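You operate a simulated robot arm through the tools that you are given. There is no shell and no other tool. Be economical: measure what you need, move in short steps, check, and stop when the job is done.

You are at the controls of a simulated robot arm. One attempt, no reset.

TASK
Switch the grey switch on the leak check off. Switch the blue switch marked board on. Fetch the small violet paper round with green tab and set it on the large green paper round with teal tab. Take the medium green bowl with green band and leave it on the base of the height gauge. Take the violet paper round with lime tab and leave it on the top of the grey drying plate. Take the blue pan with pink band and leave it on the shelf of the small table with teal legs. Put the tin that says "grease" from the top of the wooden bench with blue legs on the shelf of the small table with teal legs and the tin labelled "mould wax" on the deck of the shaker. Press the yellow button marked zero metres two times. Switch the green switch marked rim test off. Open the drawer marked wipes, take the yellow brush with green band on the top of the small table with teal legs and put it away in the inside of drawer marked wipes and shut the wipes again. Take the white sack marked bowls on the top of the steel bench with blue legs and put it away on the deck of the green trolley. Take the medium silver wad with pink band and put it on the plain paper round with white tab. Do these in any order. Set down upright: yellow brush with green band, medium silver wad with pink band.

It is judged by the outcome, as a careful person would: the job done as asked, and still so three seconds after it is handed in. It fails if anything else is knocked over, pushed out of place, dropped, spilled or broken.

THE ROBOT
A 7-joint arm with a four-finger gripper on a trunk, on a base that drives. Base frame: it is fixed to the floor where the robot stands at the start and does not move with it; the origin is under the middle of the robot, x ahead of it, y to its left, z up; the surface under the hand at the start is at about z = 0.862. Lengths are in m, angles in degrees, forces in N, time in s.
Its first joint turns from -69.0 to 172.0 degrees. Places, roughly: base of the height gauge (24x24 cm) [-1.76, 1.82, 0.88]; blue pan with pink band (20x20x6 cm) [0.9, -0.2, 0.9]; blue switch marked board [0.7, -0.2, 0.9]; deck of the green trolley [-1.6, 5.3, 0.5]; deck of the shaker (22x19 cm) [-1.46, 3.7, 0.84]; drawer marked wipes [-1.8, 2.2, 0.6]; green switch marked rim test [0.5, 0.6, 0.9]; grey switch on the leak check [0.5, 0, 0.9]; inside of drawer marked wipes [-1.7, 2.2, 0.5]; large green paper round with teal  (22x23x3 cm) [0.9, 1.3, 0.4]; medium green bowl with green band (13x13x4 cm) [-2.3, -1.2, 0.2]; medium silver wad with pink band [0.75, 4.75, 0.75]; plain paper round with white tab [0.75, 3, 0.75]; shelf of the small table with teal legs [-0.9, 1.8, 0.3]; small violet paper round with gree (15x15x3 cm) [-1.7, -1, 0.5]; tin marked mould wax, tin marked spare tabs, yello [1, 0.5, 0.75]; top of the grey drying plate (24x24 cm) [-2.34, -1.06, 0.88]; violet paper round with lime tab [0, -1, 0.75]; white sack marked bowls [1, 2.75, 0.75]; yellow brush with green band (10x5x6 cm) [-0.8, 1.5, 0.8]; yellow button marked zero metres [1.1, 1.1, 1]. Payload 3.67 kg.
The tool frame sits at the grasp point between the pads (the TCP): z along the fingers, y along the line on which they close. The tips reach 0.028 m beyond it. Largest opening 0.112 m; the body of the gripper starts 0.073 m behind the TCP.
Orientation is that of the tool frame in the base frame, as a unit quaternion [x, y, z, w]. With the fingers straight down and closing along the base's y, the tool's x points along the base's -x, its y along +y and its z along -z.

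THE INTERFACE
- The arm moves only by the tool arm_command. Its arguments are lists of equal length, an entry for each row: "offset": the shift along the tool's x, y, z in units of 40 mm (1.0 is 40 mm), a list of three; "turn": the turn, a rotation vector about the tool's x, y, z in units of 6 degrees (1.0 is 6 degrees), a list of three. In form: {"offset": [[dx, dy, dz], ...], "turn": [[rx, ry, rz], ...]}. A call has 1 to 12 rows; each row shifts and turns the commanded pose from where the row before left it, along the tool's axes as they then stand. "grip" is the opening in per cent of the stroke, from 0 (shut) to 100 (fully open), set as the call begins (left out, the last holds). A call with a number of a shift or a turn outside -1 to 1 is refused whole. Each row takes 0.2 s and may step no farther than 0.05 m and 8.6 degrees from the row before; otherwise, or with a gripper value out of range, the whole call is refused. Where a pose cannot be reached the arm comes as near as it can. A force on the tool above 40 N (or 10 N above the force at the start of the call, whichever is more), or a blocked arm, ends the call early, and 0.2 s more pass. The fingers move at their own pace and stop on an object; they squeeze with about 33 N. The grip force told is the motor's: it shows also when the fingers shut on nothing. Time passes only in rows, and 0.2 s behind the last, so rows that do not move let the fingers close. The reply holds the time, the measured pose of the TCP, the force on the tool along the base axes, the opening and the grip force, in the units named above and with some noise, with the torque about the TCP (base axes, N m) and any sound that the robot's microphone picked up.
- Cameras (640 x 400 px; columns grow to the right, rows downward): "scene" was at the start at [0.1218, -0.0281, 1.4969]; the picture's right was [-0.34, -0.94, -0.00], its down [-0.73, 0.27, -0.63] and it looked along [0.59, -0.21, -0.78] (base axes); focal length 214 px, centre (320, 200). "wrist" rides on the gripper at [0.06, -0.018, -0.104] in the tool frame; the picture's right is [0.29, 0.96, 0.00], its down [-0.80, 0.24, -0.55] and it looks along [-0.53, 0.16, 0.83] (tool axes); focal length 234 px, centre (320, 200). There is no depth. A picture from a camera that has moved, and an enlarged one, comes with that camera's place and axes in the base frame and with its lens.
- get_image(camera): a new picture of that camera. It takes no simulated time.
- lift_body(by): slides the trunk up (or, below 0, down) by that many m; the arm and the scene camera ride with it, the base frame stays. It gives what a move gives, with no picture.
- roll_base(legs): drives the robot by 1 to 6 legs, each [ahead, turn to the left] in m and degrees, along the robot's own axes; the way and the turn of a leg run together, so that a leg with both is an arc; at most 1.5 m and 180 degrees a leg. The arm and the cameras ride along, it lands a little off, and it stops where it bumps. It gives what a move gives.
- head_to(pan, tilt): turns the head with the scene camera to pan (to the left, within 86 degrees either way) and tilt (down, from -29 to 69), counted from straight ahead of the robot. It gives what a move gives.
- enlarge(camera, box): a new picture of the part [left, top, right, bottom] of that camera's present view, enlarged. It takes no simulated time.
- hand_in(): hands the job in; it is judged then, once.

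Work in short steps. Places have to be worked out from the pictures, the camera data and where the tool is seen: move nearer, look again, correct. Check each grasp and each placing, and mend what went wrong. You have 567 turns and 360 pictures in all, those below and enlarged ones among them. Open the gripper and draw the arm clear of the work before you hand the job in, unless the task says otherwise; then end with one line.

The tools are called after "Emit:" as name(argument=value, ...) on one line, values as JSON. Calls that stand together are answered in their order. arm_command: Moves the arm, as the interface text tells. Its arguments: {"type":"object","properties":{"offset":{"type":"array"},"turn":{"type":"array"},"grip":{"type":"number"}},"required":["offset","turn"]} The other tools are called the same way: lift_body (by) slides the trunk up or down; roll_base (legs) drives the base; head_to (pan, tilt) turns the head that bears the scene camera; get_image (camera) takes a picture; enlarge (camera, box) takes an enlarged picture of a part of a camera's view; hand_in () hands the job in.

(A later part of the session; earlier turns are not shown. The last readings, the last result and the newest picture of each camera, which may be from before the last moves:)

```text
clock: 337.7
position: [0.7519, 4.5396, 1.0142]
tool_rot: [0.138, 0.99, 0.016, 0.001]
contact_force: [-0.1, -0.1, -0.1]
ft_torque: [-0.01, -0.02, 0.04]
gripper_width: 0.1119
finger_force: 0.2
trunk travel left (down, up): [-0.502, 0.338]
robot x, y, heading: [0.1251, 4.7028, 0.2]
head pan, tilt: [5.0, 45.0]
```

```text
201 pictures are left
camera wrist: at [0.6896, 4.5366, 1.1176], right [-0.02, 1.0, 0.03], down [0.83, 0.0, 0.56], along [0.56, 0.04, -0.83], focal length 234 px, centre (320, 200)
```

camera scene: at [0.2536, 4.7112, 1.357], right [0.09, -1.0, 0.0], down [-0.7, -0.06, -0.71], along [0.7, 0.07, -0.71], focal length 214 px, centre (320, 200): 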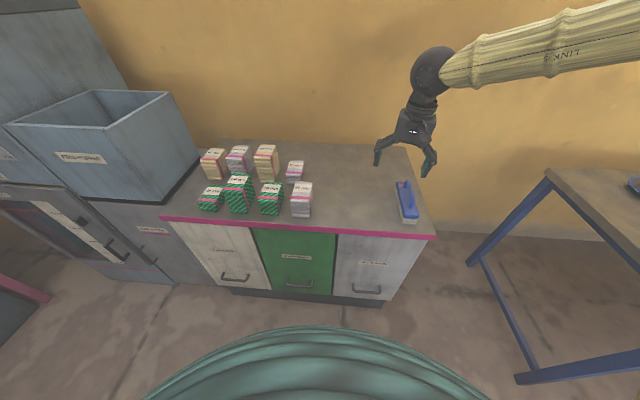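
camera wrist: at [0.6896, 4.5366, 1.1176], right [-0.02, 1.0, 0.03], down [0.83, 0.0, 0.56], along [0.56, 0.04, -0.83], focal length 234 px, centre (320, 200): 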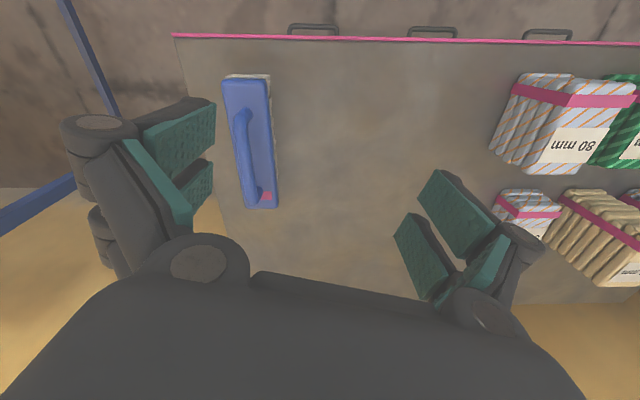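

Emit:
enlarge(camera="scene", box=[190, 130, 330, 230])

```text
4.00 times, centred on (260, 180) of scene
camera zoom: at [0.2536, 4.7112, 1.357], right [0.09, -1.0, 0.0], down [-0.7, -0.06, -0.71], along [0.7, 0.07, -0.71], focal length 858 px, centre (560, 280)
```

zoom: 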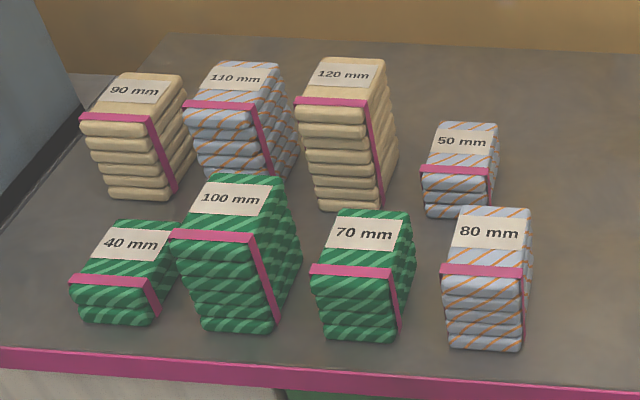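

The medium silver wad is the 80 mm one: x≈0.77–0.86, y≈4.80–4.87, top ≈0.83. Turn the base 20° left so it lies to the arm's right, then look again.

Emit:
roll_base(legs=[[0, 20]])

Emit:
get_image(camera="wrist")

```text
clock: 339.2
position: [0.7706, 4.7659, 1.0128]
tool_rot: [-0.037, 0.999, 0.015, -0.002]
contact_force: [0.1, 0.1, -0.5]
ft_torque: [0.0, 0.04, -0.01]
gripper_width: 0.1122
finger_force: 0.1
trunk travel left (down, up): [-0.502, 0.338]
robot x, y, heading: [0.123, 4.7076, 20.3]
head pan, tilt: [5.0, 45.0]
```

```text
199 pictures are left
camera wrist: at [0.7139, 4.742, 1.1175], right [-0.36, 0.93, 0.03], down [0.78, 0.28, 0.56], along [0.51, 0.22, -0.83], focal length 234 px, centre (320, 200)
```

wrist: 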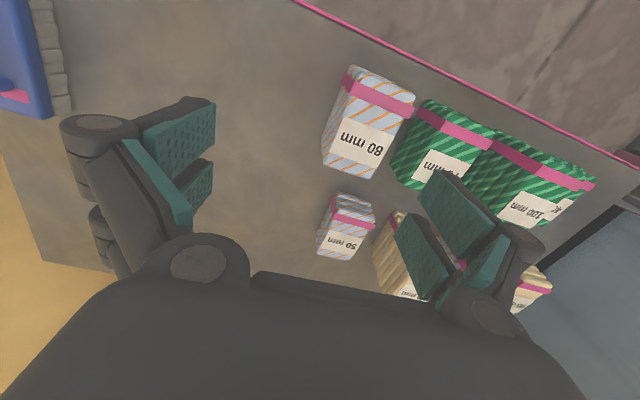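

Emit:
enlarge(camera="wrist", box=[300, 40, 460, 200])

```text
2.50 times, centred on (380, 120) of wrist
camera zoom: at [0.7139, 4.742, 1.1175], right [-0.36, 0.93, 0.03], down [0.78, 0.28, 0.56], along [0.51, 0.22, -0.83], focal length 585 px, centre (170, 400)
```

zoom: 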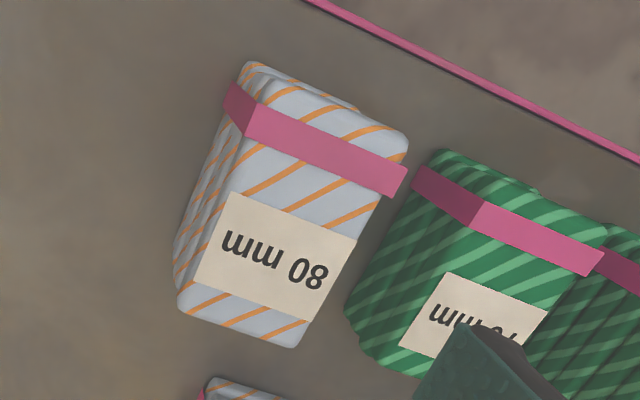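

Estimates bracket the top between z 0.83 and 0.88. Align yaw, centre over it and descend a little for parallax.

Emit:
arm_command(offset=[[0, 0, 0], [0, 0.7, 0], [0, 0.7, 0], [0, 0, 0.6]], turn=[[0.29, -0.04, 0.7], [0, 0, 0], [0, 0, 0], [0, 0, 0]], grip=76)

Emit:
get_image(camera="wrist")

Emit:
get_image(camera="scene")

```text
clock: 340.2
position: [0.7724, 4.821, 0.9891]
tool_rot: [0.0, 1.0, 0.0, -0.001]
contact_force: [1.0, 0.5, 0.0]
ft_torque: [-0.01, 0.03, 0.01]
gripper_width: 0.0849
finger_force: 0.1
trunk travel left (down, up): [-0.502, 0.338]
robot x, y, heading: [0.1222, 4.7032, 20.6]
head pan, tilt: [5.0, 45.0]
```

```text
197 pictures are left
camera wrist: at [0.7123, 4.8046, 1.0932], right [-0.29, 0.96, 0.0], down [0.8, 0.24, 0.55], along [0.53, 0.16, -0.83], focal length 234 px, centre (320, 200)
```

wrist: 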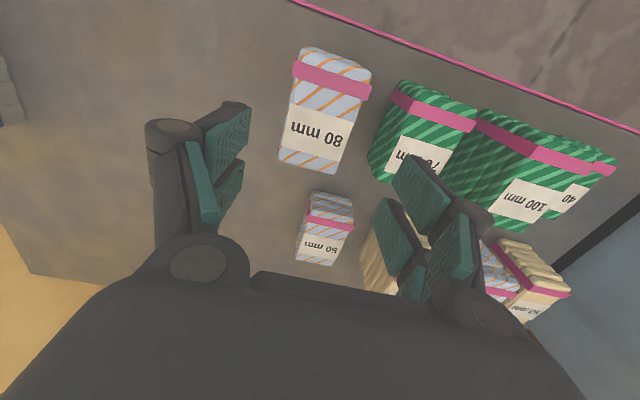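

```text
196 pictures are left
camera scene: at [0.2443, 4.755, 1.3569], right [0.43, -0.9, 0.0], down [-0.64, -0.3, -0.71], along [0.64, 0.3, -0.71], focal length 214 px, centre (320, 200)
```

scene: 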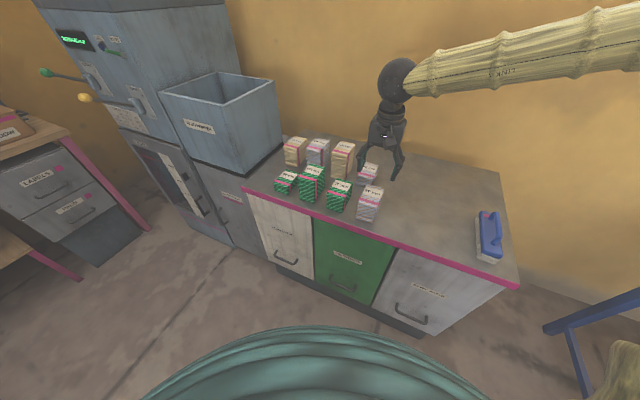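

Wad ≈ centre (0.770,4.823), width ≈6.2 cm, top ≈0.87. Narrow the opening to 70 % and descend between the neighbours.

Emit:
arm_command(offset=[[0.05, 0.05, 0.9], [0, 0, 0.9], [0, 0, 0.9]], turn=[[0, 0, 0], [0, 0, 0], [0, 0, 0]], grip=70)

Emit:
get_image(camera="wrist")

Emit:
enlarge(camera="scene", box=[310, 120, 430, 230])

```text
clock: 341.0
position: [0.7713, 4.8245, 0.882]
tool_rot: [0.0, 1.0, 0.0, -0.001]
contact_force: [-0.6, -0.4, 0.3]
ft_torque: [0.0, 0.02, 0.02]
gripper_width: 0.0784
finger_force: 0.0
trunk travel left (down, up): [-0.502, 0.338]
robot x, y, heading: [0.1228, 4.7061, 20.4]
head pan, tilt: [5.0, 45.0]
```

```text
195 pictures are left
camera wrist: at [0.7109, 4.807, 0.9855], right [-0.29, 0.96, 0.0], down [0.8, 0.24, 0.55], along [0.53, 0.16, -0.83], focal length 234 px, centre (320, 200)
```

wrist: 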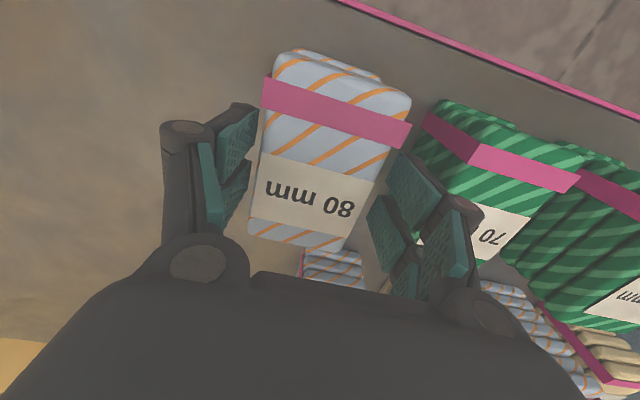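

```text
3.64 times, centred on (370, 175) of scene
camera zoom: at [0.2444, 4.7555, 1.3569], right [0.43, -0.9, 0.0], down [-0.64, -0.3, -0.71], along [0.64, 0.3, -0.71], focal length 780 px, centre (138, 291)
```

zoom: 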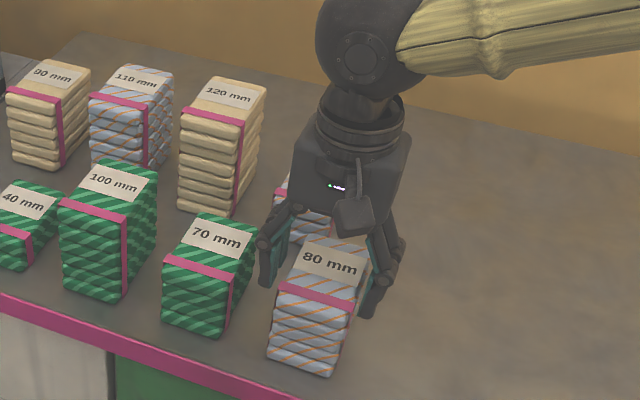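

Well aligned. Descend 4 cm more and close.

Emit:
arm_command(offset=[[0, 0, 0.5], [0, 0, 0.5]], turn=[[0, 0, 0], [0, 0, 0]])

Emit:
arm_command(offset=[[0, 0, 0], [0, 0, 0], [0, 0, 0]], turn=[[0, 0, 0], [0, 0, 0], [0, 0, 0]], grip=0)

Emit:
enlarge(camera="scene", box=[310, 120, 430, 230])

```text
clock: 341.6
position: [0.7703, 4.8251, 0.8411]
tool_rot: [-0.001, 1.0, 0.0, 0.0]
contact_force: [0.4, -0.2, 0.7]
ft_torque: [-0.02, 0.03, -0.04]
gripper_width: 0.0786
finger_force: 0.1
trunk travel left (down, up): [-0.502, 0.338]
robot x, y, heading: [0.122, 4.7094, 20.4]
head pan, tilt: [5.0, 45.0]
```

```text
clock: 342.4
position: [0.7688, 4.8235, 0.8412]
tool_rot: [-0.001, 1.0, 0.0, 0.0]
contact_force: [-0.3, 0.3, 1.0]
ft_torque: [0.03, -0.08, 0.02]
gripper_width: 0.0636
finger_force: 32.9
trunk travel left (down, up): [-0.502, 0.338]
robot x, y, heading: [0.1237, 4.7088, 20.2]
head pan, tilt: [5.0, 45.0]
```

```text
3.64 times, centred on (370, 175) of scene
camera zoom: at [0.2431, 4.7558, 1.3569], right [0.43, -0.9, 0.0], down [-0.64, -0.3, -0.71], along [0.64, 0.3, -0.71], focal length 780 px, centre (138, 291)
```

zoom: 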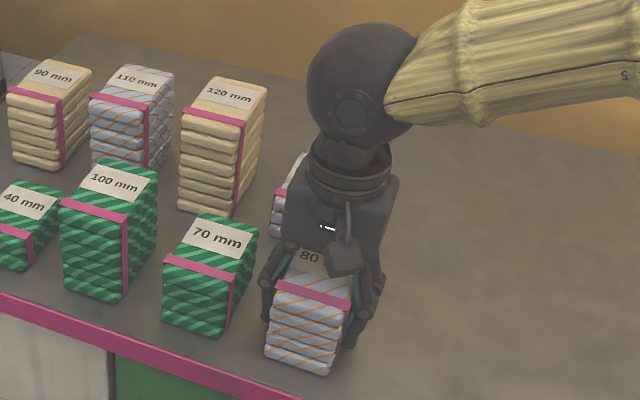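

Gripped at 6.36 cm. Lift straight up.

Emit:
arm_command(offset=[[0, 0, -0.5], [0, 0, -0.9], [0, 0, -0.9], [0, 0, -0.9], [0, 0, -0.9], [0, 0, -0.9]], turn=[[0, 0, 0], [0, 0, 0], [0, 0, 0], [0, 0, 0], [0, 0, 0], [0, 0, 0]])

Emit:
get_image(camera="scene")

```text
clock: 343.8
position: [0.77, 4.8242, 1.042]
tool_rot: [-0.001, 1.0, 0.0, 0.0]
contact_force: [-0.6, 0.6, -0.4]
ft_torque: [0.01, -0.04, 0.03]
gripper_width: 0.0636
finger_force: 32.6
trunk travel left (down, up): [-0.502, 0.338]
robot x, y, heading: [0.1221, 4.7093, 20.7]
head pan, tilt: [5.0, 45.0]
```

```text
192 pictures are left
camera scene: at [0.2428, 4.7559, 1.3569], right [0.43, -0.9, 0.0], down [-0.64, -0.3, -0.71], along [0.64, 0.3, -0.71], focal length 214 px, centre (320, 200)
```

scene: 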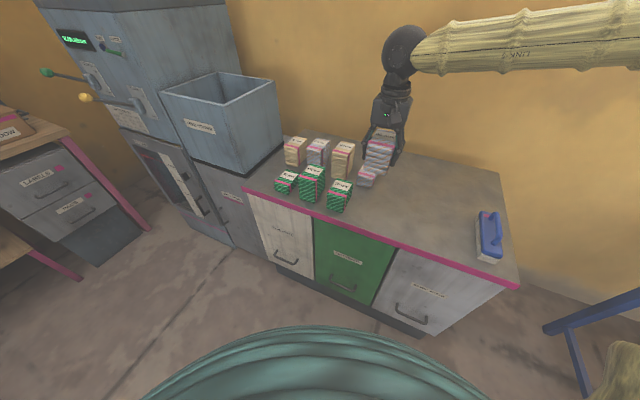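

Wad held. Drive to the steel bench, near the plain paper round.

Emit:
roll_base(legs=[[0, -113.5], [0.8, 0], [0.79, 0], [0, 103]])

Emit:
head_to(pan=-15, tilt=42)

Emit:
get_image(camera="scene")

Emit:
get_image(camera="wrist")

```text
clock: 361.0
position: [0.6839, 3.1152, 1.0412]
tool_rot: [0.095, 0.995, 0.001, 0.0]
contact_force: [-0.3, 0.4, -1.3]
ft_torque: [-0.01, 0.03, 0.02]
gripper_width: 0.0638
finger_force: 32.6
trunk travel left (down, up): [-0.502, 0.338]
robot x, y, heading: [0.024, 3.1226, 9.2]
head pan, tilt: [5.0, 45.0]
```

```text
clock: 361.8
position: [0.6834, 3.1153, 1.0415]
tool_rot: [0.095, 0.995, 0.002, 0.0]
contact_force: [0.9, 0.4, -1.5]
ft_torque: [0.01, 0.02, 0.01]
gripper_width: 0.0635
finger_force: 32.8
trunk travel left (down, up): [-0.502, 0.338]
robot x, y, heading: [0.0262, 3.1248, 9.4]
head pan, tilt: [-15.0, 42.0]
```

```text
191 pictures are left
camera scene: at [0.1588, 3.1203, 1.3612], right [-0.1, -1.0, 0.0], down [-0.67, 0.07, -0.74], along [0.74, -0.07, -0.67], focal length 214 px, centre (320, 200)
```

scene: 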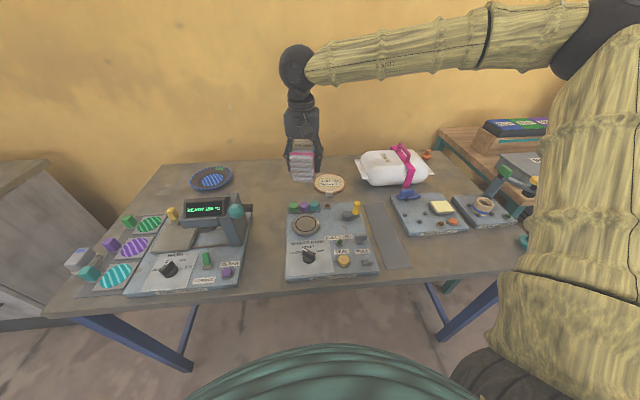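

```text
190 pictures are left
camera wrist: at [0.6219, 3.1097, 1.1453], right [-0.1, 0.99, 0.0], down [0.83, 0.08, 0.55], along [0.55, 0.06, -0.83], focal length 234 px, centre (320, 200)
```

wrist: 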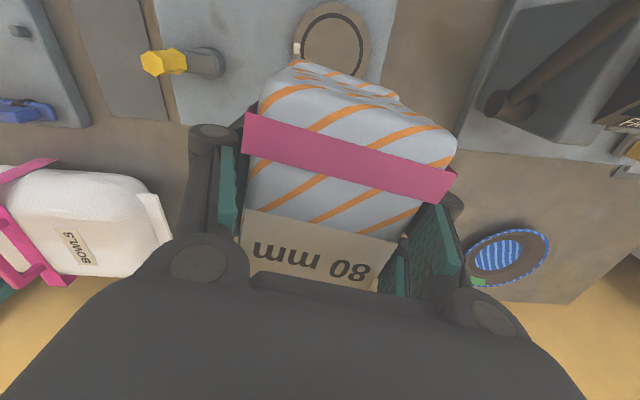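

Zoom on the round for accuracy.

Emit:
enlarge(camera="scene", box=[270, 140, 390, 220])

```text
5.00 times, centred on (330, 180) of scene
camera zoom: at [0.1588, 3.1203, 1.3612], right [-0.1, -1.0, 0.0], down [-0.67, 0.07, -0.74], along [0.74, -0.07, -0.67], focal length 1072 px, centre (270, 300)
```

zoom: 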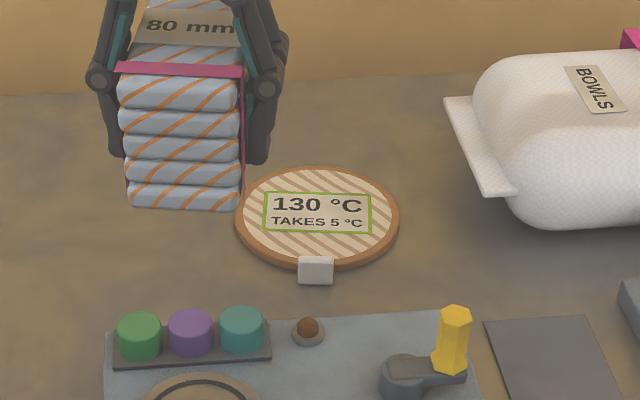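

Round centre ≈(0.866,3.012), z≈0.81. Move the wad over it.

Emit:
arm_command(offset=[[-0.825, -0.28, 0], [-0.825, -0.28, 0], [-0.825, -0.28, 0], [-0.825, -0.28, 0], [-0.825, -0.28, 0], [-0.825, -0.28, 0]], turn=[[0, 0, 0], [0, 0, 0], [0, 0, 0], [0, 0, 0], [0, 0, 0], [0, 0, 0]])

Emit:
arm_command(offset=[[0, 0, 0.9], [0, 0, 0.9], [0, 0, 0.9]], turn=[[0, 0, 0], [0, 0, 0], [0, 0, 0]])

Emit:
enlarge(camera="scene", box=[270, 120, 390, 220])

```text
clock: 363.2
position: [0.8663, 3.0109, 1.0402]
tool_rot: [0.095, 0.995, 0.001, -0.001]
contact_force: [-0.5, -0.7, -1.3]
ft_torque: [0.06, 0.01, 0.0]
gripper_width: 0.0636
finger_force: 32.7
trunk travel left (down, up): [-0.502, 0.338]
robot x, y, heading: [0.0247, 3.1197, 9.2]
head pan, tilt: [-15.0, 42.0]
```

```text
clock: 364.0
position: [0.8666, 3.0102, 0.9319]
tool_rot: [0.095, 0.995, 0.001, -0.001]
contact_force: [-0.6, -0.6, -2.6]
ft_torque: [0.02, 0.01, -0.02]
gripper_width: 0.0637
finger_force: 33.0
trunk travel left (down, up): [-0.502, 0.338]
robot x, y, heading: [0.0287, 3.1242, 9.3]
head pan, tilt: [-15.0, 42.0]
```

```text
4.00 times, centred on (330, 170) of scene
camera zoom: at [0.1601, 3.1193, 1.3612], right [-0.1, -1.0, 0.0], down [-0.67, 0.07, -0.74], along [0.74, -0.07, -0.67], focal length 858 px, centre (280, 320)
```

zoom: 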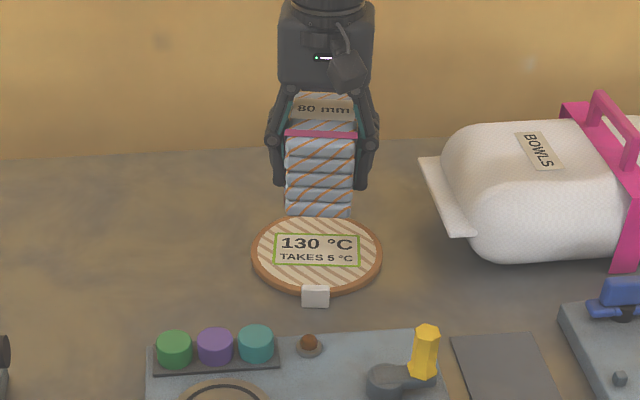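

Lined up. Lower in steps until contact.

Emit:
arm_command(offset=[[0, 0, 0.5], [0, 0, 0.4], [0, 0, 0.25], [0, 0, 0.15]], turn=[[0, 0, 0], [0, 0, 0], [0, 0, 0], [0, 0, 0]])

Emit:
enlarge(camera="scene", box=[270, 120, 390, 220])

```text
clock: 365.0
position: [0.8664, 3.0123, 0.8814]
tool_rot: [0.095, 0.996, 0.001, 0.0]
contact_force: [0.1, 0.4, -0.8]
ft_torque: [-0.03, -0.02, -0.04]
gripper_width: 0.0634
finger_force: 32.6
trunk travel left (down, up): [-0.502, 0.338]
robot x, y, heading: [0.0295, 3.1268, 9.3]
head pan, tilt: [-15.0, 42.0]
```

```text
4.00 times, centred on (330, 170) of scene
camera zoom: at [0.1589, 3.1201, 1.3612], right [-0.1, -1.0, 0.0], down [-0.67, 0.07, -0.74], along [0.74, -0.07, -0.67], focal length 858 px, centre (280, 320)
```

zoom: 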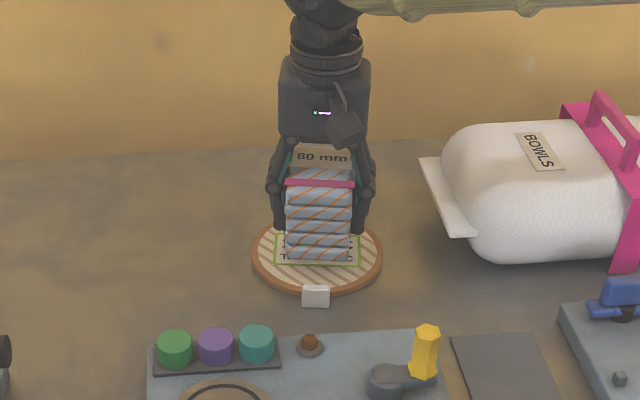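

Emit:
arm_command(offset=[[0, 0, 0.12], [0, 0, 0.12], [0, 0, 0.12]], turn=[[0, 0, 0], [0, 0, 0], [0, 0, 0]])

Emit:
arm_command(offset=[[0, 0, 0.12], [0, 0, 0.12], [0, 0, 0.12]], turn=[[0, 0, 0], [0, 0, 0], [0, 0, 0]])

```text
clock: 365.8
position: [0.8663, 3.0116, 0.8657]
tool_rot: [0.096, 0.995, 0.001, 0.0]
contact_force: [0.7, -0.9, -1.7]
ft_torque: [0.03, 0.0, -0.01]
gripper_width: 0.0635
finger_force: 33.0
trunk travel left (down, up): [-0.502, 0.338]
robot x, y, heading: [0.0237, 3.1234, 9.2]
head pan, tilt: [-15.0, 42.0]
```

```text
clock: 366.6
position: [0.8656, 3.0121, 0.8516]
tool_rot: [0.095, 0.995, 0.001, -0.001]
contact_force: [0.8, 1.0, -0.6]
ft_torque: [-0.02, 0.03, 0.0]
gripper_width: 0.0635
finger_force: 32.4
trunk travel left (down, up): [-0.502, 0.338]
robot x, y, heading: [0.0238, 3.1239, 9.3]
head pan, tilt: [-15.0, 42.0]
```

Emit:
enlarge(camera="scene", box=[285, 140, 375, 210])

Emit:
arm_command(offset=[[0, 0, 0.1], [0, 0, 0.1]], turn=[[0, 0, 0], [0, 0, 0]])

```text
5.71 times, centred on (330, 175) of scene
camera zoom: at [0.1591, 3.1199, 1.3612], right [-0.1, -1.0, 0.0], down [-0.67, 0.07, -0.74], along [0.74, -0.07, -0.67], focal length 1226 px, centre (263, 343)
```

zoom: 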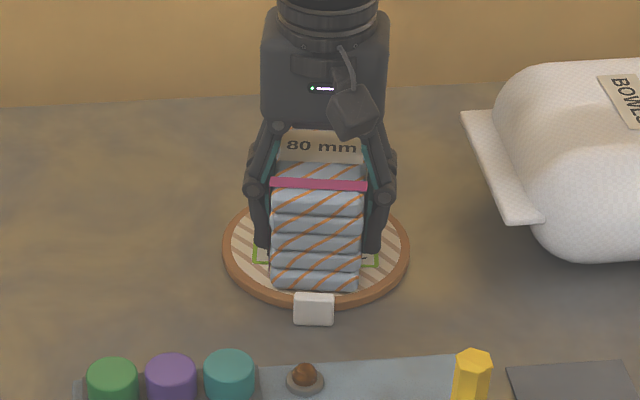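

```text
clock: 367.2
position: [0.8651, 3.0114, 0.8468]
tool_rot: [0.095, 0.995, 0.001, 0.003]
contact_force: [2.9, -2.7, 23.7]
ft_torque: [-0.15, -0.13, -0.02]
gripper_width: 0.0634
finger_force: 32.9
trunk travel left (down, up): [-0.502, 0.338]
robot x, y, heading: [0.0302, 3.1244, 9.3]
head pan, tilt: [-15.0, 42.0]
```

Contact; the wad sits ~1 cm toward the front edge. Lift 6 mm, shift 1 cm away and set down again.

Emit:
arm_command(offset=[[0, 0, -0.2], [-0.25, 0.03, 0], [0, 0, 0.1], [0, 0, 0.06]], turn=[[0, 0, 0], [0, 0, 0], [0, 0, 0], [0, 0, 0]])

Emit:
enlarge(camera="scene", box=[285, 140, 375, 210])

```text
clock: 368.2
position: [0.8761, 3.0117, 0.8478]
tool_rot: [0.095, 0.995, 0.001, 0.001]
contact_force: [0.2, 0.0, 12.1]
ft_torque: [-0.03, -0.26, 0.0]
gripper_width: 0.0636
finger_force: 32.8
trunk travel left (down, up): [-0.502, 0.338]
robot x, y, heading: [0.0291, 3.1252, 9.2]
head pan, tilt: [-15.0, 42.0]
```

```text
5.71 times, centred on (330, 175) of scene
camera zoom: at [0.1577, 3.1202, 1.3616], right [-0.1, -1.0, 0.0], down [-0.67, 0.07, -0.74], along [0.74, -0.07, -0.67], focal length 1226 px, centre (263, 343)
```

zoom: 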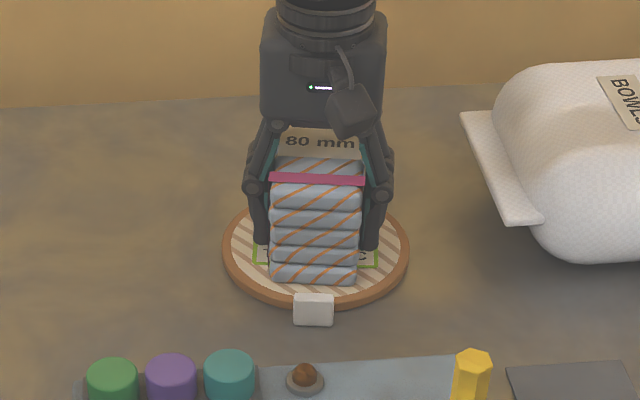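

Good. Release (part-open) and rise straight up.

Emit:
arm_command(offset=[[0, 0, 0], [0, 0, 0], [0, 0, 0]], turn=[[0, 0, 0], [0, 0, 0], [0, 0, 0]], grip=85)

Emit:
arm_command(offset=[[0, 0, -0.6], [0, 0, -0.9], [0, 0, -0.9], [0, 0, -0.9], [0, 0, -0.9], [0, 0, -0.9]], turn=[[0, 0, 0], [0, 0, 0], [0, 0, 0], [0, 0, 0], [0, 0, 0], [0, 0, 0]])

Emit:
enlarge(camera="scene", box=[260, 120, 480, 240])

Emit:
get_image(camera="wrist")

```text
clock: 369.0
position: [0.8772, 3.0101, 0.8452]
tool_rot: [0.095, 0.995, 0.002, 0.001]
contact_force: [0.6, -0.3, 0.6]
ft_torque: [0.0, -0.03, 0.02]
gripper_width: 0.0953
finger_force: 0.0
trunk travel left (down, up): [-0.502, 0.338]
robot x, y, heading: [0.0245, 3.124, 9.3]
head pan, tilt: [-15.0, 42.0]
```

```text
clock: 370.4
position: [0.8759, 3.0112, 1.0511]
tool_rot: [0.095, 0.996, 0.002, 0.001]
contact_force: [-1.1, 0.5, 0.4]
ft_torque: [0.0, -0.02, 0.02]
gripper_width: 0.0951
finger_force: 0.1
trunk travel left (down, up): [-0.502, 0.338]
robot x, y, heading: [0.0251, 3.1249, 9.1]
head pan, tilt: [-15.0, 42.0]
```

```text
2.91 times, centred on (370, 180) of scene
camera zoom: at [0.1581, 3.1205, 1.3613], right [-0.1, -1.0, 0.0], down [-0.67, 0.07, -0.74], along [0.74, -0.07, -0.67], focal length 624 px, centre (174, 258)
```

zoom: 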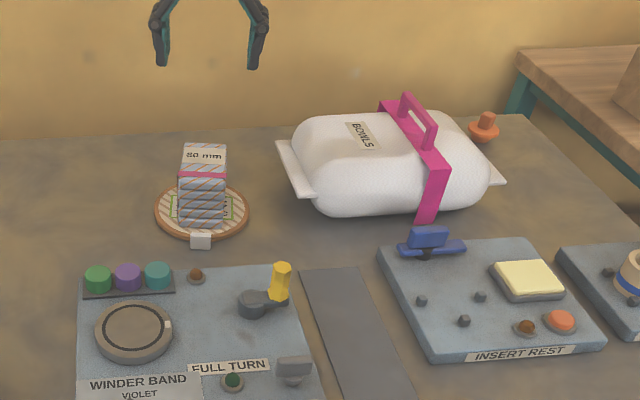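

```text
183 pictures are left
camera wrist: at [0.8125, 3.0058, 1.1551], right [-0.1, 0.99, 0.0], down [0.83, 0.08, 0.55], along [0.55, 0.06, -0.83], focal length 234 px, centre (320, 200)
```

wrist: 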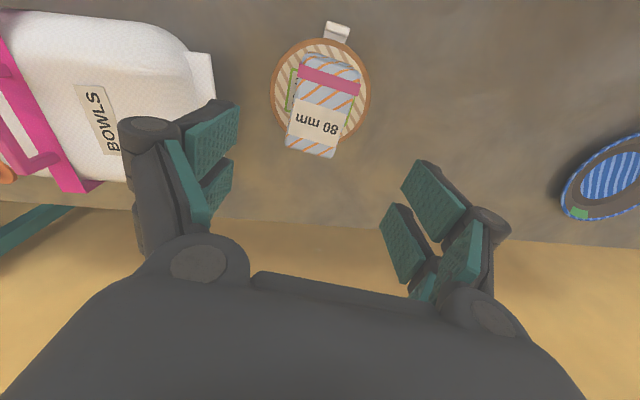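

Wad sits upright on the plain round. Next the sack (pink handle ≈(0.92,2.69,0.91)). Draw the hand back and shift the base ~0.27 m toward −y.

Emit:
arm_command(offset=[[0.9, 0, -0.3], [0.9, 0, 0], [0.9, 0, 0], [0.9, 0, 0], [0.9, 0, 0], [0.9, 0, 0]], turn=[[0, 0, 0], [0, 0, 0], [0, 0, 0], [0, 0, 0], [0, 0, 0], [0, 0, 0]], grip=60)

Emit:
roll_base(legs=[[0, -97], [0.28, 0], [0, 100]])

Emit:
get_image(camera="scene")

Emit:
get_image(camera="wrist")

```text
clock: 371.8
position: [0.6622, 3.0519, 1.0625]
tool_rot: [0.095, 0.995, 0.001, -0.001]
contact_force: [0.5, 1.0, -0.4]
ft_torque: [0.01, -0.02, -0.01]
gripper_width: 0.0672
finger_force: 0.0
trunk travel left (down, up): [-0.502, 0.338]
robot x, y, heading: [0.0258, 3.1204, 9.2]
head pan, tilt: [-15.0, 42.0]
```

```text
clock: 382.0
position: [0.6823, 2.8178, 1.0625]
tool_rot: [0.061, 0.998, 0.001, 0.0]
contact_force: [-0.3, 0.3, -0.2]
ft_torque: [-0.02, 0.01, -0.02]
gripper_width: 0.0671
finger_force: 0.1
trunk travel left (down, up): [-0.502, 0.338]
robot x, y, heading: [0.0416, 2.845, 12.7]
head pan, tilt: [-15.0, 42.0]
```

```text
182 pictures are left
camera scene: at [0.174, 2.8517, 1.3612], right [-0.03, -1.0, 0.0], down [-0.67, 0.02, -0.74], along [0.74, -0.02, -0.67], focal length 214 px, centre (320, 200)
```

scene: 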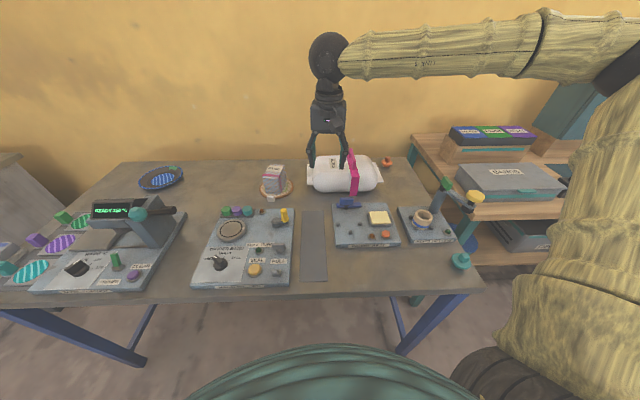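

```text
181 pictures are left
camera wrist: at [0.6202, 2.8085, 1.1664], right [-0.17, 0.99, 0.0], down [0.82, 0.14, 0.55], along [0.55, 0.09, -0.83], focal length 234 px, centre (320, 200)
```

wrist: 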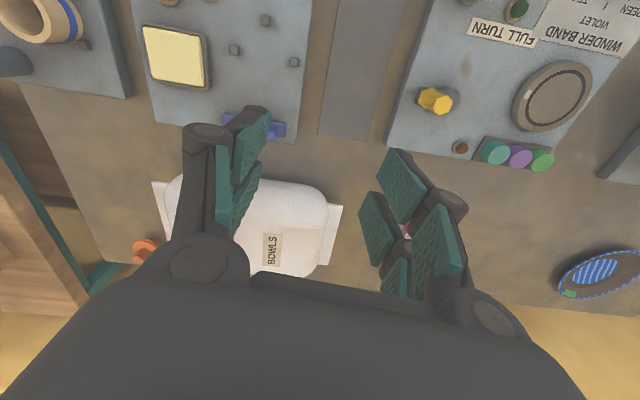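

Emit:
enlarge(camera="scene", box=[300, 130, 400, 210])

```text
5.00 times, centred on (350, 170) of scene
camera zoom: at [0.174, 2.8517, 1.3612], right [-0.03, -1.0, 0.0], down [-0.67, 0.02, -0.74], along [0.74, -0.02, -0.67], focal length 1072 px, centre (170, 350)
```

zoom: 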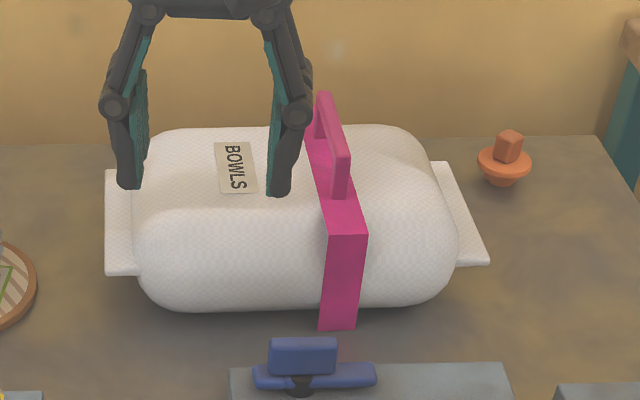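

Handle bar runs along x, mid ≈(0.90,2.706), top ≈0.93. Square the yaw and move above it.

Emit:
arm_command(offset=[[0, 0, 0], [0, 0, 0], [-0.908, -0.467, 0], [-0.908, -0.467, 0], [-0.908, -0.467, 0], [-0.908, -0.467, 0], [-0.908, -0.467, 0], [-0.908, -0.467, 0]], turn=[[0, 0, -0.6], [0, 0, -0.57], [0, 0, 0], [0, 0, 0], [0, 0, 0], [0, 0, 0], [0, 0, 0], [0, 0, 0]])

Emit:
get_image(camera="wrist")

Emit:
enlarge(camera="scene", box=[300, 110, 400, 210])

```text
clock: 383.8
position: [0.9013, 2.704, 1.0613]
tool_rot: [0.001, 1.0, 0.001, -0.001]
contact_force: [0.2, 1.1, -0.1]
ft_torque: [-0.01, 0.02, 0.02]
gripper_width: 0.0672
finger_force: 0.2
trunk travel left (down, up): [-0.502, 0.338]
robot x, y, heading: [0.0411, 2.8453, 13.0]
head pan, tilt: [-15.0, 42.0]
```

```text
179 pictures are left
camera wrist: at [0.8413, 2.6881, 1.1646], right [-0.29, 0.96, 0.0], down [0.8, 0.24, 0.55], along [0.53, 0.16, -0.83], focal length 234 px, centre (320, 200)
```

wrist: 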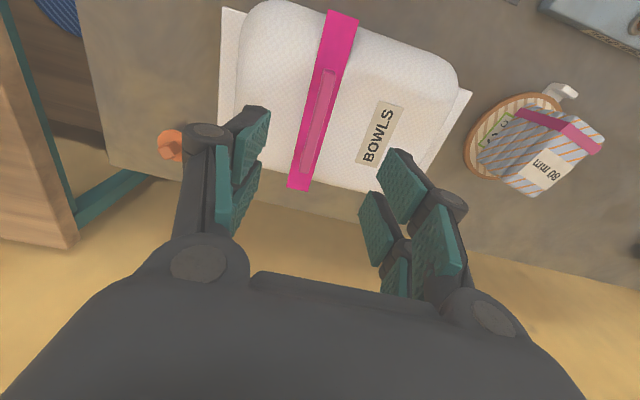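

```text
4.00 times, centred on (350, 160) of scene
camera zoom: at [0.175, 2.8509, 1.3611], right [-0.03, -1.0, 0.0], down [-0.67, 0.02, -0.74], along [0.74, -0.02, -0.67], focal length 858 px, centre (200, 360)
```

zoom: 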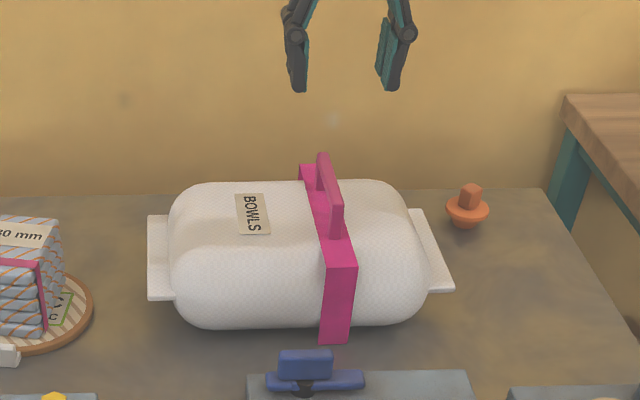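

Handle directly beneath. Descend to it.

Emit:
arm_command(offset=[[0.0, 0.02, 0.9], [0, 0, 0.9], [0, 0, 0.8], [0, 0, 0.6]], turn=[[0, 0, 0], [0, 0, 0], [0, 0, 0], [0, 0, 0]])

Emit:
enlarge(camera="wrist", box=[160, 0, 480, 200])

Emit:
enlarge(camera="scene", box=[310, 120, 390, 200])

```text
clock: 384.8
position: [0.9, 2.706, 0.9319]
tool_rot: [0.0, 1.0, 0.0, 0.0]
contact_force: [0.2, 0.3, -0.6]
ft_torque: [-0.01, -0.04, 0.01]
gripper_width: 0.0672
finger_force: 0.2
trunk travel left (down, up): [-0.502, 0.338]
robot x, y, heading: [0.0442, 2.8457, 12.9]
head pan, tilt: [-15.0, 42.0]
```

```text
2.00 times, centred on (320, 100) of wrist
camera zoom: at [0.8395, 2.6892, 1.0376], right [-0.29, 0.96, 0.0], down [0.8, 0.24, 0.55], along [0.53, 0.16, -0.83], focal length 468 px, centre (320, 400)
```

zoom: 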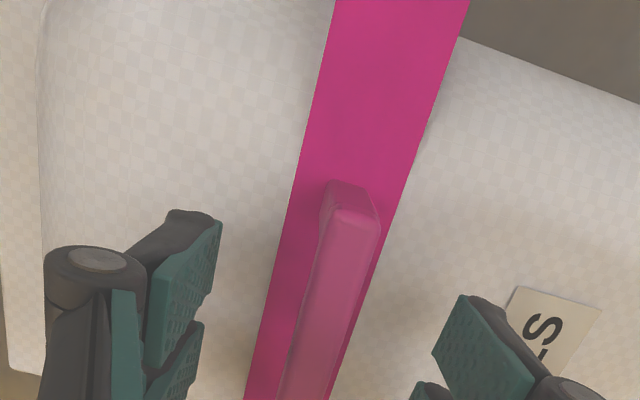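

```text
5.00 times, centred on (350, 160) of scene
camera zoom: at [0.1744, 2.8512, 1.3613], right [-0.03, -1.0, 0.0], down [-0.67, 0.02, -0.74], along [0.74, -0.02, -0.67], focal length 1072 px, centre (170, 400)
```

zoom: 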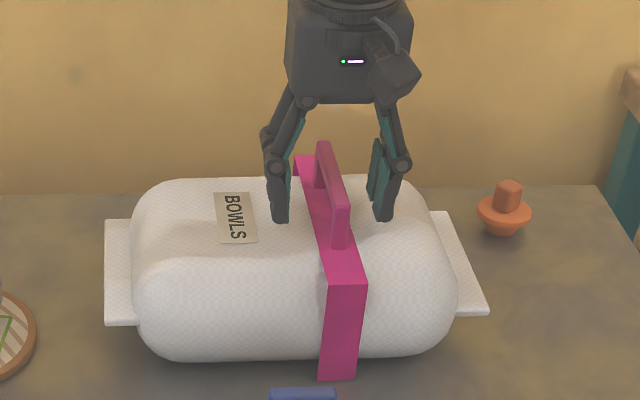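

Fingers flank the handle. Lower 8 mm and close.

Emit:
arm_command(offset=[[0, 0, 0.2], [0, 0, 0]], turn=[[0, 0, 0], [0, 0, 0]])

Emit:
arm_command(offset=[[0, 0, 0], [0, 0, 0], [0, 0, 0], [0, 0, 0]], turn=[[0, 0, 0], [0, 0, 0], [0, 0, 0], [0, 0, 0]], grip=0)

Emit:
arm_command(offset=[[0, 0, -0.3], [0, 0, -0.3], [0, 0, -0.4]], turn=[[0, 0, 0], [0, 0, 0], [0, 0, 0]])

Emit:
enlarge(camera="scene", box=[300, 110, 400, 210])

```text
clock: 385.4
position: [0.8988, 2.7061, 0.925]
tool_rot: [0.0, 1.0, 0.001, 0.0]
contact_force: [-1.1, 0.6, -0.3]
ft_torque: [-0.01, -0.03, 0.01]
gripper_width: 0.0672
finger_force: 0.1
trunk travel left (down, up): [-0.502, 0.338]
robot x, y, heading: [0.0449, 2.8446, 13.1]
head pan, tilt: [-15.0, 42.0]
```

```text
clock: 386.4
position: [0.9, 2.7055, 0.9262]
tool_rot: [0.0, 1.0, 0.001, 0.0]
contact_force: [-1.4, -2.9, 0.9]
ft_torque: [-0.02, -0.09, 0.39]
gripper_width: 0.011
finger_force: 33.1
trunk travel left (down, up): [-0.502, 0.338]
robot x, y, heading: [0.0379, 2.8467, 13.0]
head pan, tilt: [-15.0, 42.0]
```

```text
clock: 387.2
position: [0.9005, 2.704, 0.9657]
tool_rot: [0.0, 1.0, 0.001, 0.0]
contact_force: [0.1, -0.5, -9.2]
ft_torque: [-0.3, 0.08, -0.04]
gripper_width: 0.0109
finger_force: 32.9
trunk travel left (down, up): [-0.502, 0.338]
robot x, y, heading: [0.0412, 2.8467, 13.3]
head pan, tilt: [-15.0, 42.0]
```

```text
4.00 times, centred on (350, 160) of scene
camera zoom: at [0.1745, 2.8513, 1.3612], right [-0.03, -1.0, 0.0], down [-0.67, 0.02, -0.74], along [0.74, -0.02, -0.67], focal length 858 px, centre (200, 360)
```

zoom: 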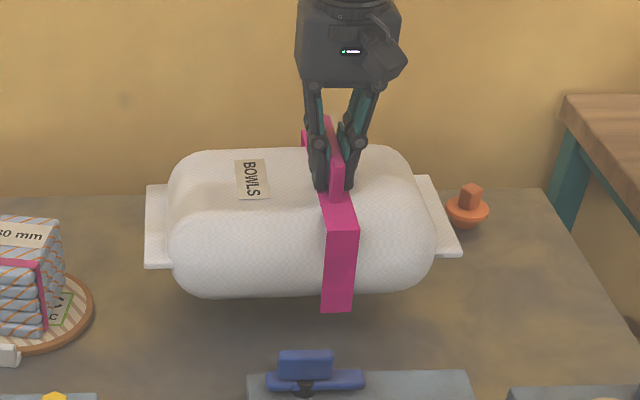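

Sack held level (~0.9 kg). Raise the trunk 0.15 m and draw the load back.

Emit:
lift_body(by=0.17)

Emit:
arm_command(offset=[[0.7, 0, 0], [0.7, 0, 0], [0.7, 0, 0], [0.7, 0, 0], [0.7, 0, 0], [0.7, 0, 0], [0.7, 0, 0], [0.7, 0, 0], [0.7, 0, 0], [0.7, 0, 0]], turn=[[0, 0, 0], [0, 0, 0], [0, 0, 0], [0, 0, 0], [0, 0, 0], [0, 0, 0], [0, 0, 0], [0, 0, 0], [0, 0, 0], [0, 0, 0]])

Emit:
get_image(camera="scene")

```text
clock: 389.2
position: [0.9015, 2.706, 1.134]
tool_rot: [0.0, 1.0, 0.0, -0.001]
contact_force: [-0.2, 0.2, -10.2]
ft_torque: [-0.27, 0.1, 0.01]
gripper_width: 0.0109
finger_force: 33.3
trunk travel left (down, up): [-0.672, 0.168]
robot x, y, heading: [0.0442, 2.8476, 12.9]
head pan, tilt: [-15.0, 42.0]
```

```text
clock: 391.4
position: [0.6194, 2.7056, 1.1355]
tool_rot: [0.0, 1.0, 0.001, 0.0]
contact_force: [0.0, -0.2, -9.9]
ft_torque: [-0.31, 0.03, -0.01]
gripper_width: 0.011
finger_force: 33.3
trunk travel left (down, up): [-0.672, 0.168]
robot x, y, heading: [0.0426, 2.8442, 13.1]
head pan, tilt: [-15.0, 42.0]
```

```text
174 pictures are left
camera scene: at [0.1736, 2.851, 1.5313], right [-0.03, -1.0, 0.0], down [-0.67, 0.02, -0.74], along [0.74, -0.02, -0.67], focal length 214 px, centre (320, 200)
```

scene: 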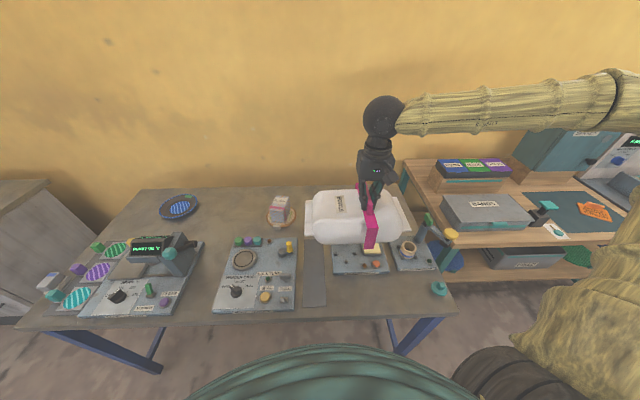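

Turn and drive toward the trolley for a look.

Emit:
roll_base(legs=[[0, 100], [1.3, 0]])

Emit:
head_to(pan=25, tilt=35)

Emit:
get_image(camera="scene")

```text
clock: 402.1
position: [-0.4292, 4.6378, 1.1348]
tool_rot: [0.763, -0.646, 0.0, 0.001]
contact_force: [0.5, 0.5, -9.7]
ft_torque: [-0.03, -0.28, -0.01]
gripper_width: 0.0109
finger_force: 33.2
trunk travel left (down, up): [-0.672, 0.168]
robot x, y, heading: [-0.4678, 4.0448, 113.0]
head pan, tilt: [-15.0, 42.0]
```

```text
clock: 403.2
position: [-0.4277, 4.6388, 1.1355]
tool_rot: [0.764, -0.646, 0.0, 0.001]
contact_force: [0.0, -0.2, -9.3]
ft_torque: [-0.02, -0.25, -0.02]
gripper_width: 0.0109
finger_force: 32.6
trunk travel left (down, up): [-0.672, 0.168]
robot x, y, heading: [-0.4695, 4.0454, 113.0]
head pan, tilt: [25.0, 35.0]
```

```text
173 pictures are left
camera scene: at [-0.552, 4.1497, 1.5417], right [0.67, 0.74, 0.0], down [0.42, -0.39, -0.82], along [-0.61, 0.55, -0.57], focal length 214 px, centre (320, 200)
```

scene: 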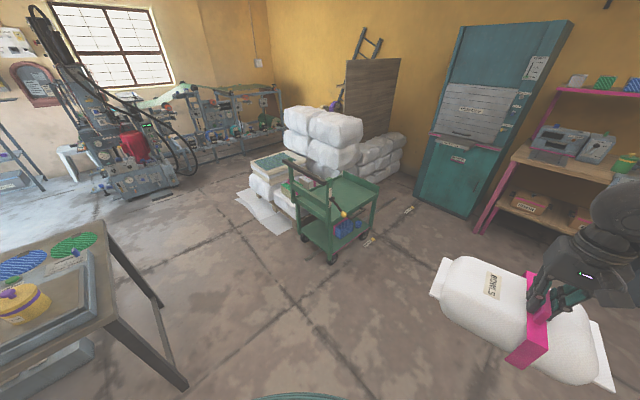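

Emit:
enlarge(camera="scene", box=[230, 130, 430, 280])

```text
2.67 times, centred on (330, 205) of scene
camera zoom: at [-0.552, 4.1497, 1.5417], right [0.67, 0.74, 0.0], down [0.42, -0.39, -0.82], along [-0.61, 0.55, -0.57], focal length 572 px, centre (293, 187)
```

zoom: 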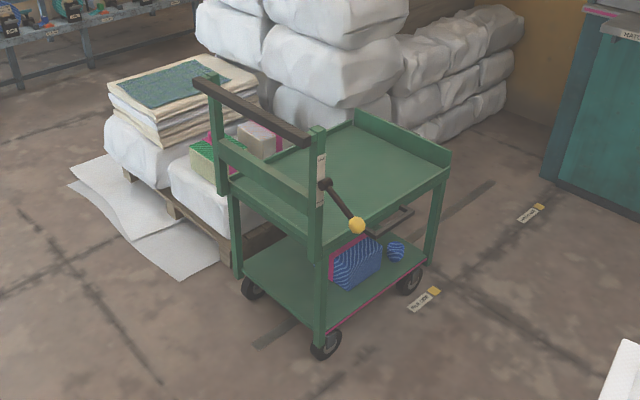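

Trolley deck: ≈x −1.83…−1.45, y 5.07…5.6, z≈0.5, empty, rotated ~12°. Drive to its +x side, facing −x.

Emit:
roll_base(legs=[[0, -6], [1.07, 0], [0, 73]])

Emit:
head_to(pan=-10, tilt=42)

Emit:
get_image(camera="scene")

```text
clock: 412.4
position: [-1.3108, 5.3424, 1.1349]
tool_rot: [0.993, -0.115, 0.0, 0.001]
contact_force: [-0.3, -0.5, -9.7]
ft_torque: [0.26, -0.15, -0.01]
gripper_width: 0.011
finger_force: 33.1
trunk travel left (down, up): [-0.672, 0.168]
robot x, y, heading: [-0.7796, 5.0754, 180.2]
head pan, tilt: [25.0, 35.0]
```

```text
clock: 413.4
position: [-1.312, 5.3424, 1.1363]
tool_rot: [0.993, -0.115, 0.001, 0.001]
contact_force: [-0.3, -0.5, -9.4]
ft_torque: [0.26, -0.17, -0.01]
gripper_width: 0.0111
finger_force: 33.2
trunk travel left (down, up): [-0.672, 0.168]
robot x, y, heading: [-0.7796, 5.0732, 179.8]
head pan, tilt: [-10.0, 42.0]
```

```text
171 pictures are left
camera scene: at [-0.9128, 5.0885, 1.5312], right [0.17, 0.98, 0.0], down [0.66, -0.12, -0.74], along [-0.73, 0.13, -0.67], focal length 214 px, centre (320, 200)
```

scene: 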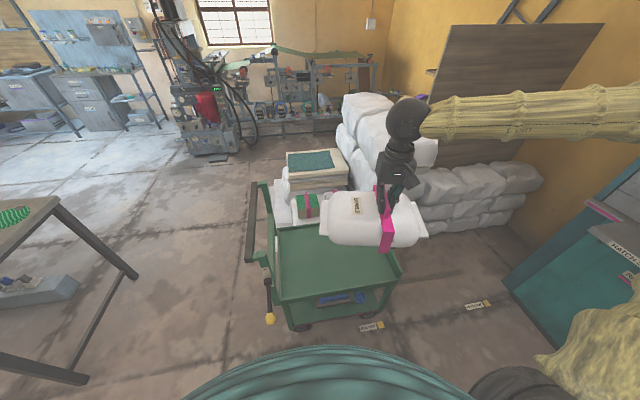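

Deck spans ≈x −1.83…−1.37, y 4.97…5.62. Lower the trunk 0.35 m and then extend over its middle.

Emit:
lift_body(by=-0.35)

Emit:
arm_command(offset=[[-0.85, 0.335, 0], [-0.85, 0.335, 0], [-0.85, 0.335, 0], [-0.85, 0.335, 0], [-0.85, 0.335, 0], [-0.85, 0.335, 0], [-0.85, 0.335, 0], [-0.85, 0.335, 0]], turn=[[0, 0, 0], [0, 0, 0], [0, 0, 0], [0, 0, 0], [0, 0, 0], [0, 0, 0], [0, 0, 0], [0, 0, 0]])

Emit:
get_image(camera="scene")

```text
clock: 416.8
position: [-1.3109, 5.3427, 0.7863]
tool_rot: [0.993, -0.115, 0.0, 0.001]
contact_force: [-0.7, -0.1, -8.9]
ft_torque: [0.23, -0.18, -0.01]
gripper_width: 0.0109
finger_force: 32.5
trunk travel left (down, up): [-0.322, 0.518]
robot x, y, heading: [-0.7795, 5.073, 180.0]
head pan, tilt: [-10.0, 42.0]
```

```text
clock: 418.6
position: [-1.6003, 5.3015, 0.7835]
tool_rot: [0.993, -0.115, 0.001, 0.001]
contact_force: [0.4, 0.0, -10.5]
ft_torque: [0.23, -0.17, 0.0]
gripper_width: 0.0108
finger_force: 33.6
trunk travel left (down, up): [-0.322, 0.518]
robot x, y, heading: [-0.7799, 5.0758, 180.1]
head pan, tilt: [-10.0, 42.0]
```

```text
170 pictures are left
camera scene: at [-0.9131, 5.0883, 1.1811], right [0.17, 0.98, 0.0], down [0.66, -0.12, -0.74], along [-0.73, 0.13, -0.67], focal length 214 px, centre (320, 200)
```

scene: 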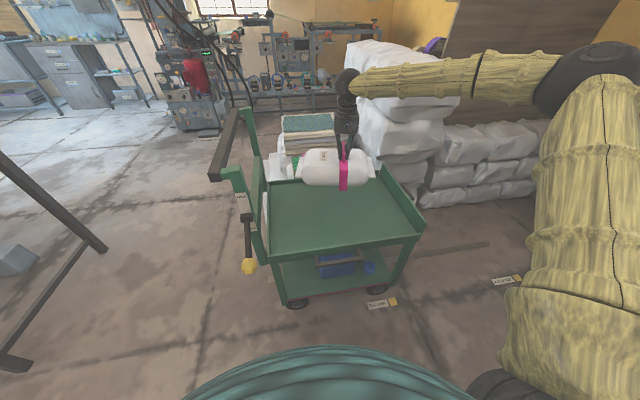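

Deck z≈0.48. Lower in steps to contact.

Emit:
arm_command(offset=[[0, 0, 0.8], [0, 0, 0.8], [0, 0, 0.8], [0, 0, 0.6]], turn=[[0, 0, 0], [0, 0, 0], [0, 0, 0], [0, 0, 0]])

Emit:
enlarge(camera="scene", box=[230, 130, 450, 290])

```text
clock: 419.6
position: [-1.6017, 5.3009, 0.6655]
tool_rot: [0.993, -0.117, 0.0, 0.0]
contact_force: [-0.7, -0.4, -9.9]
ft_torque: [0.23, -0.2, 0.0]
gripper_width: 0.011
finger_force: 33.1
trunk travel left (down, up): [-0.322, 0.518]
robot x, y, heading: [-0.7771, 5.0786, 180.1]
head pan, tilt: [-10.0, 42.0]
```

```text
2.50 times, centred on (340, 210) of scene
camera zoom: at [-0.9132, 5.0884, 1.1811], right [0.17, 0.98, 0.0], down [0.66, -0.12, -0.74], along [-0.73, 0.13, -0.67], focal length 536 px, centre (270, 175)
```

zoom: 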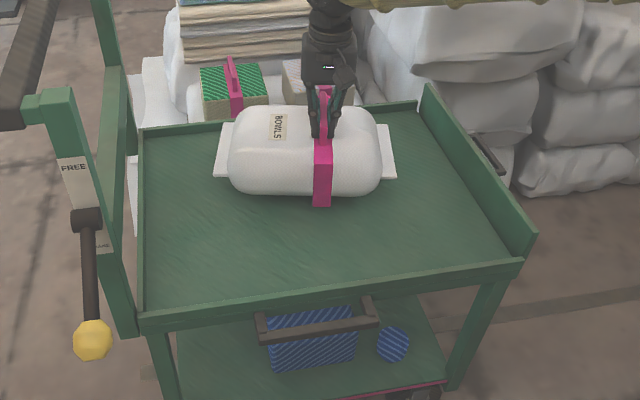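

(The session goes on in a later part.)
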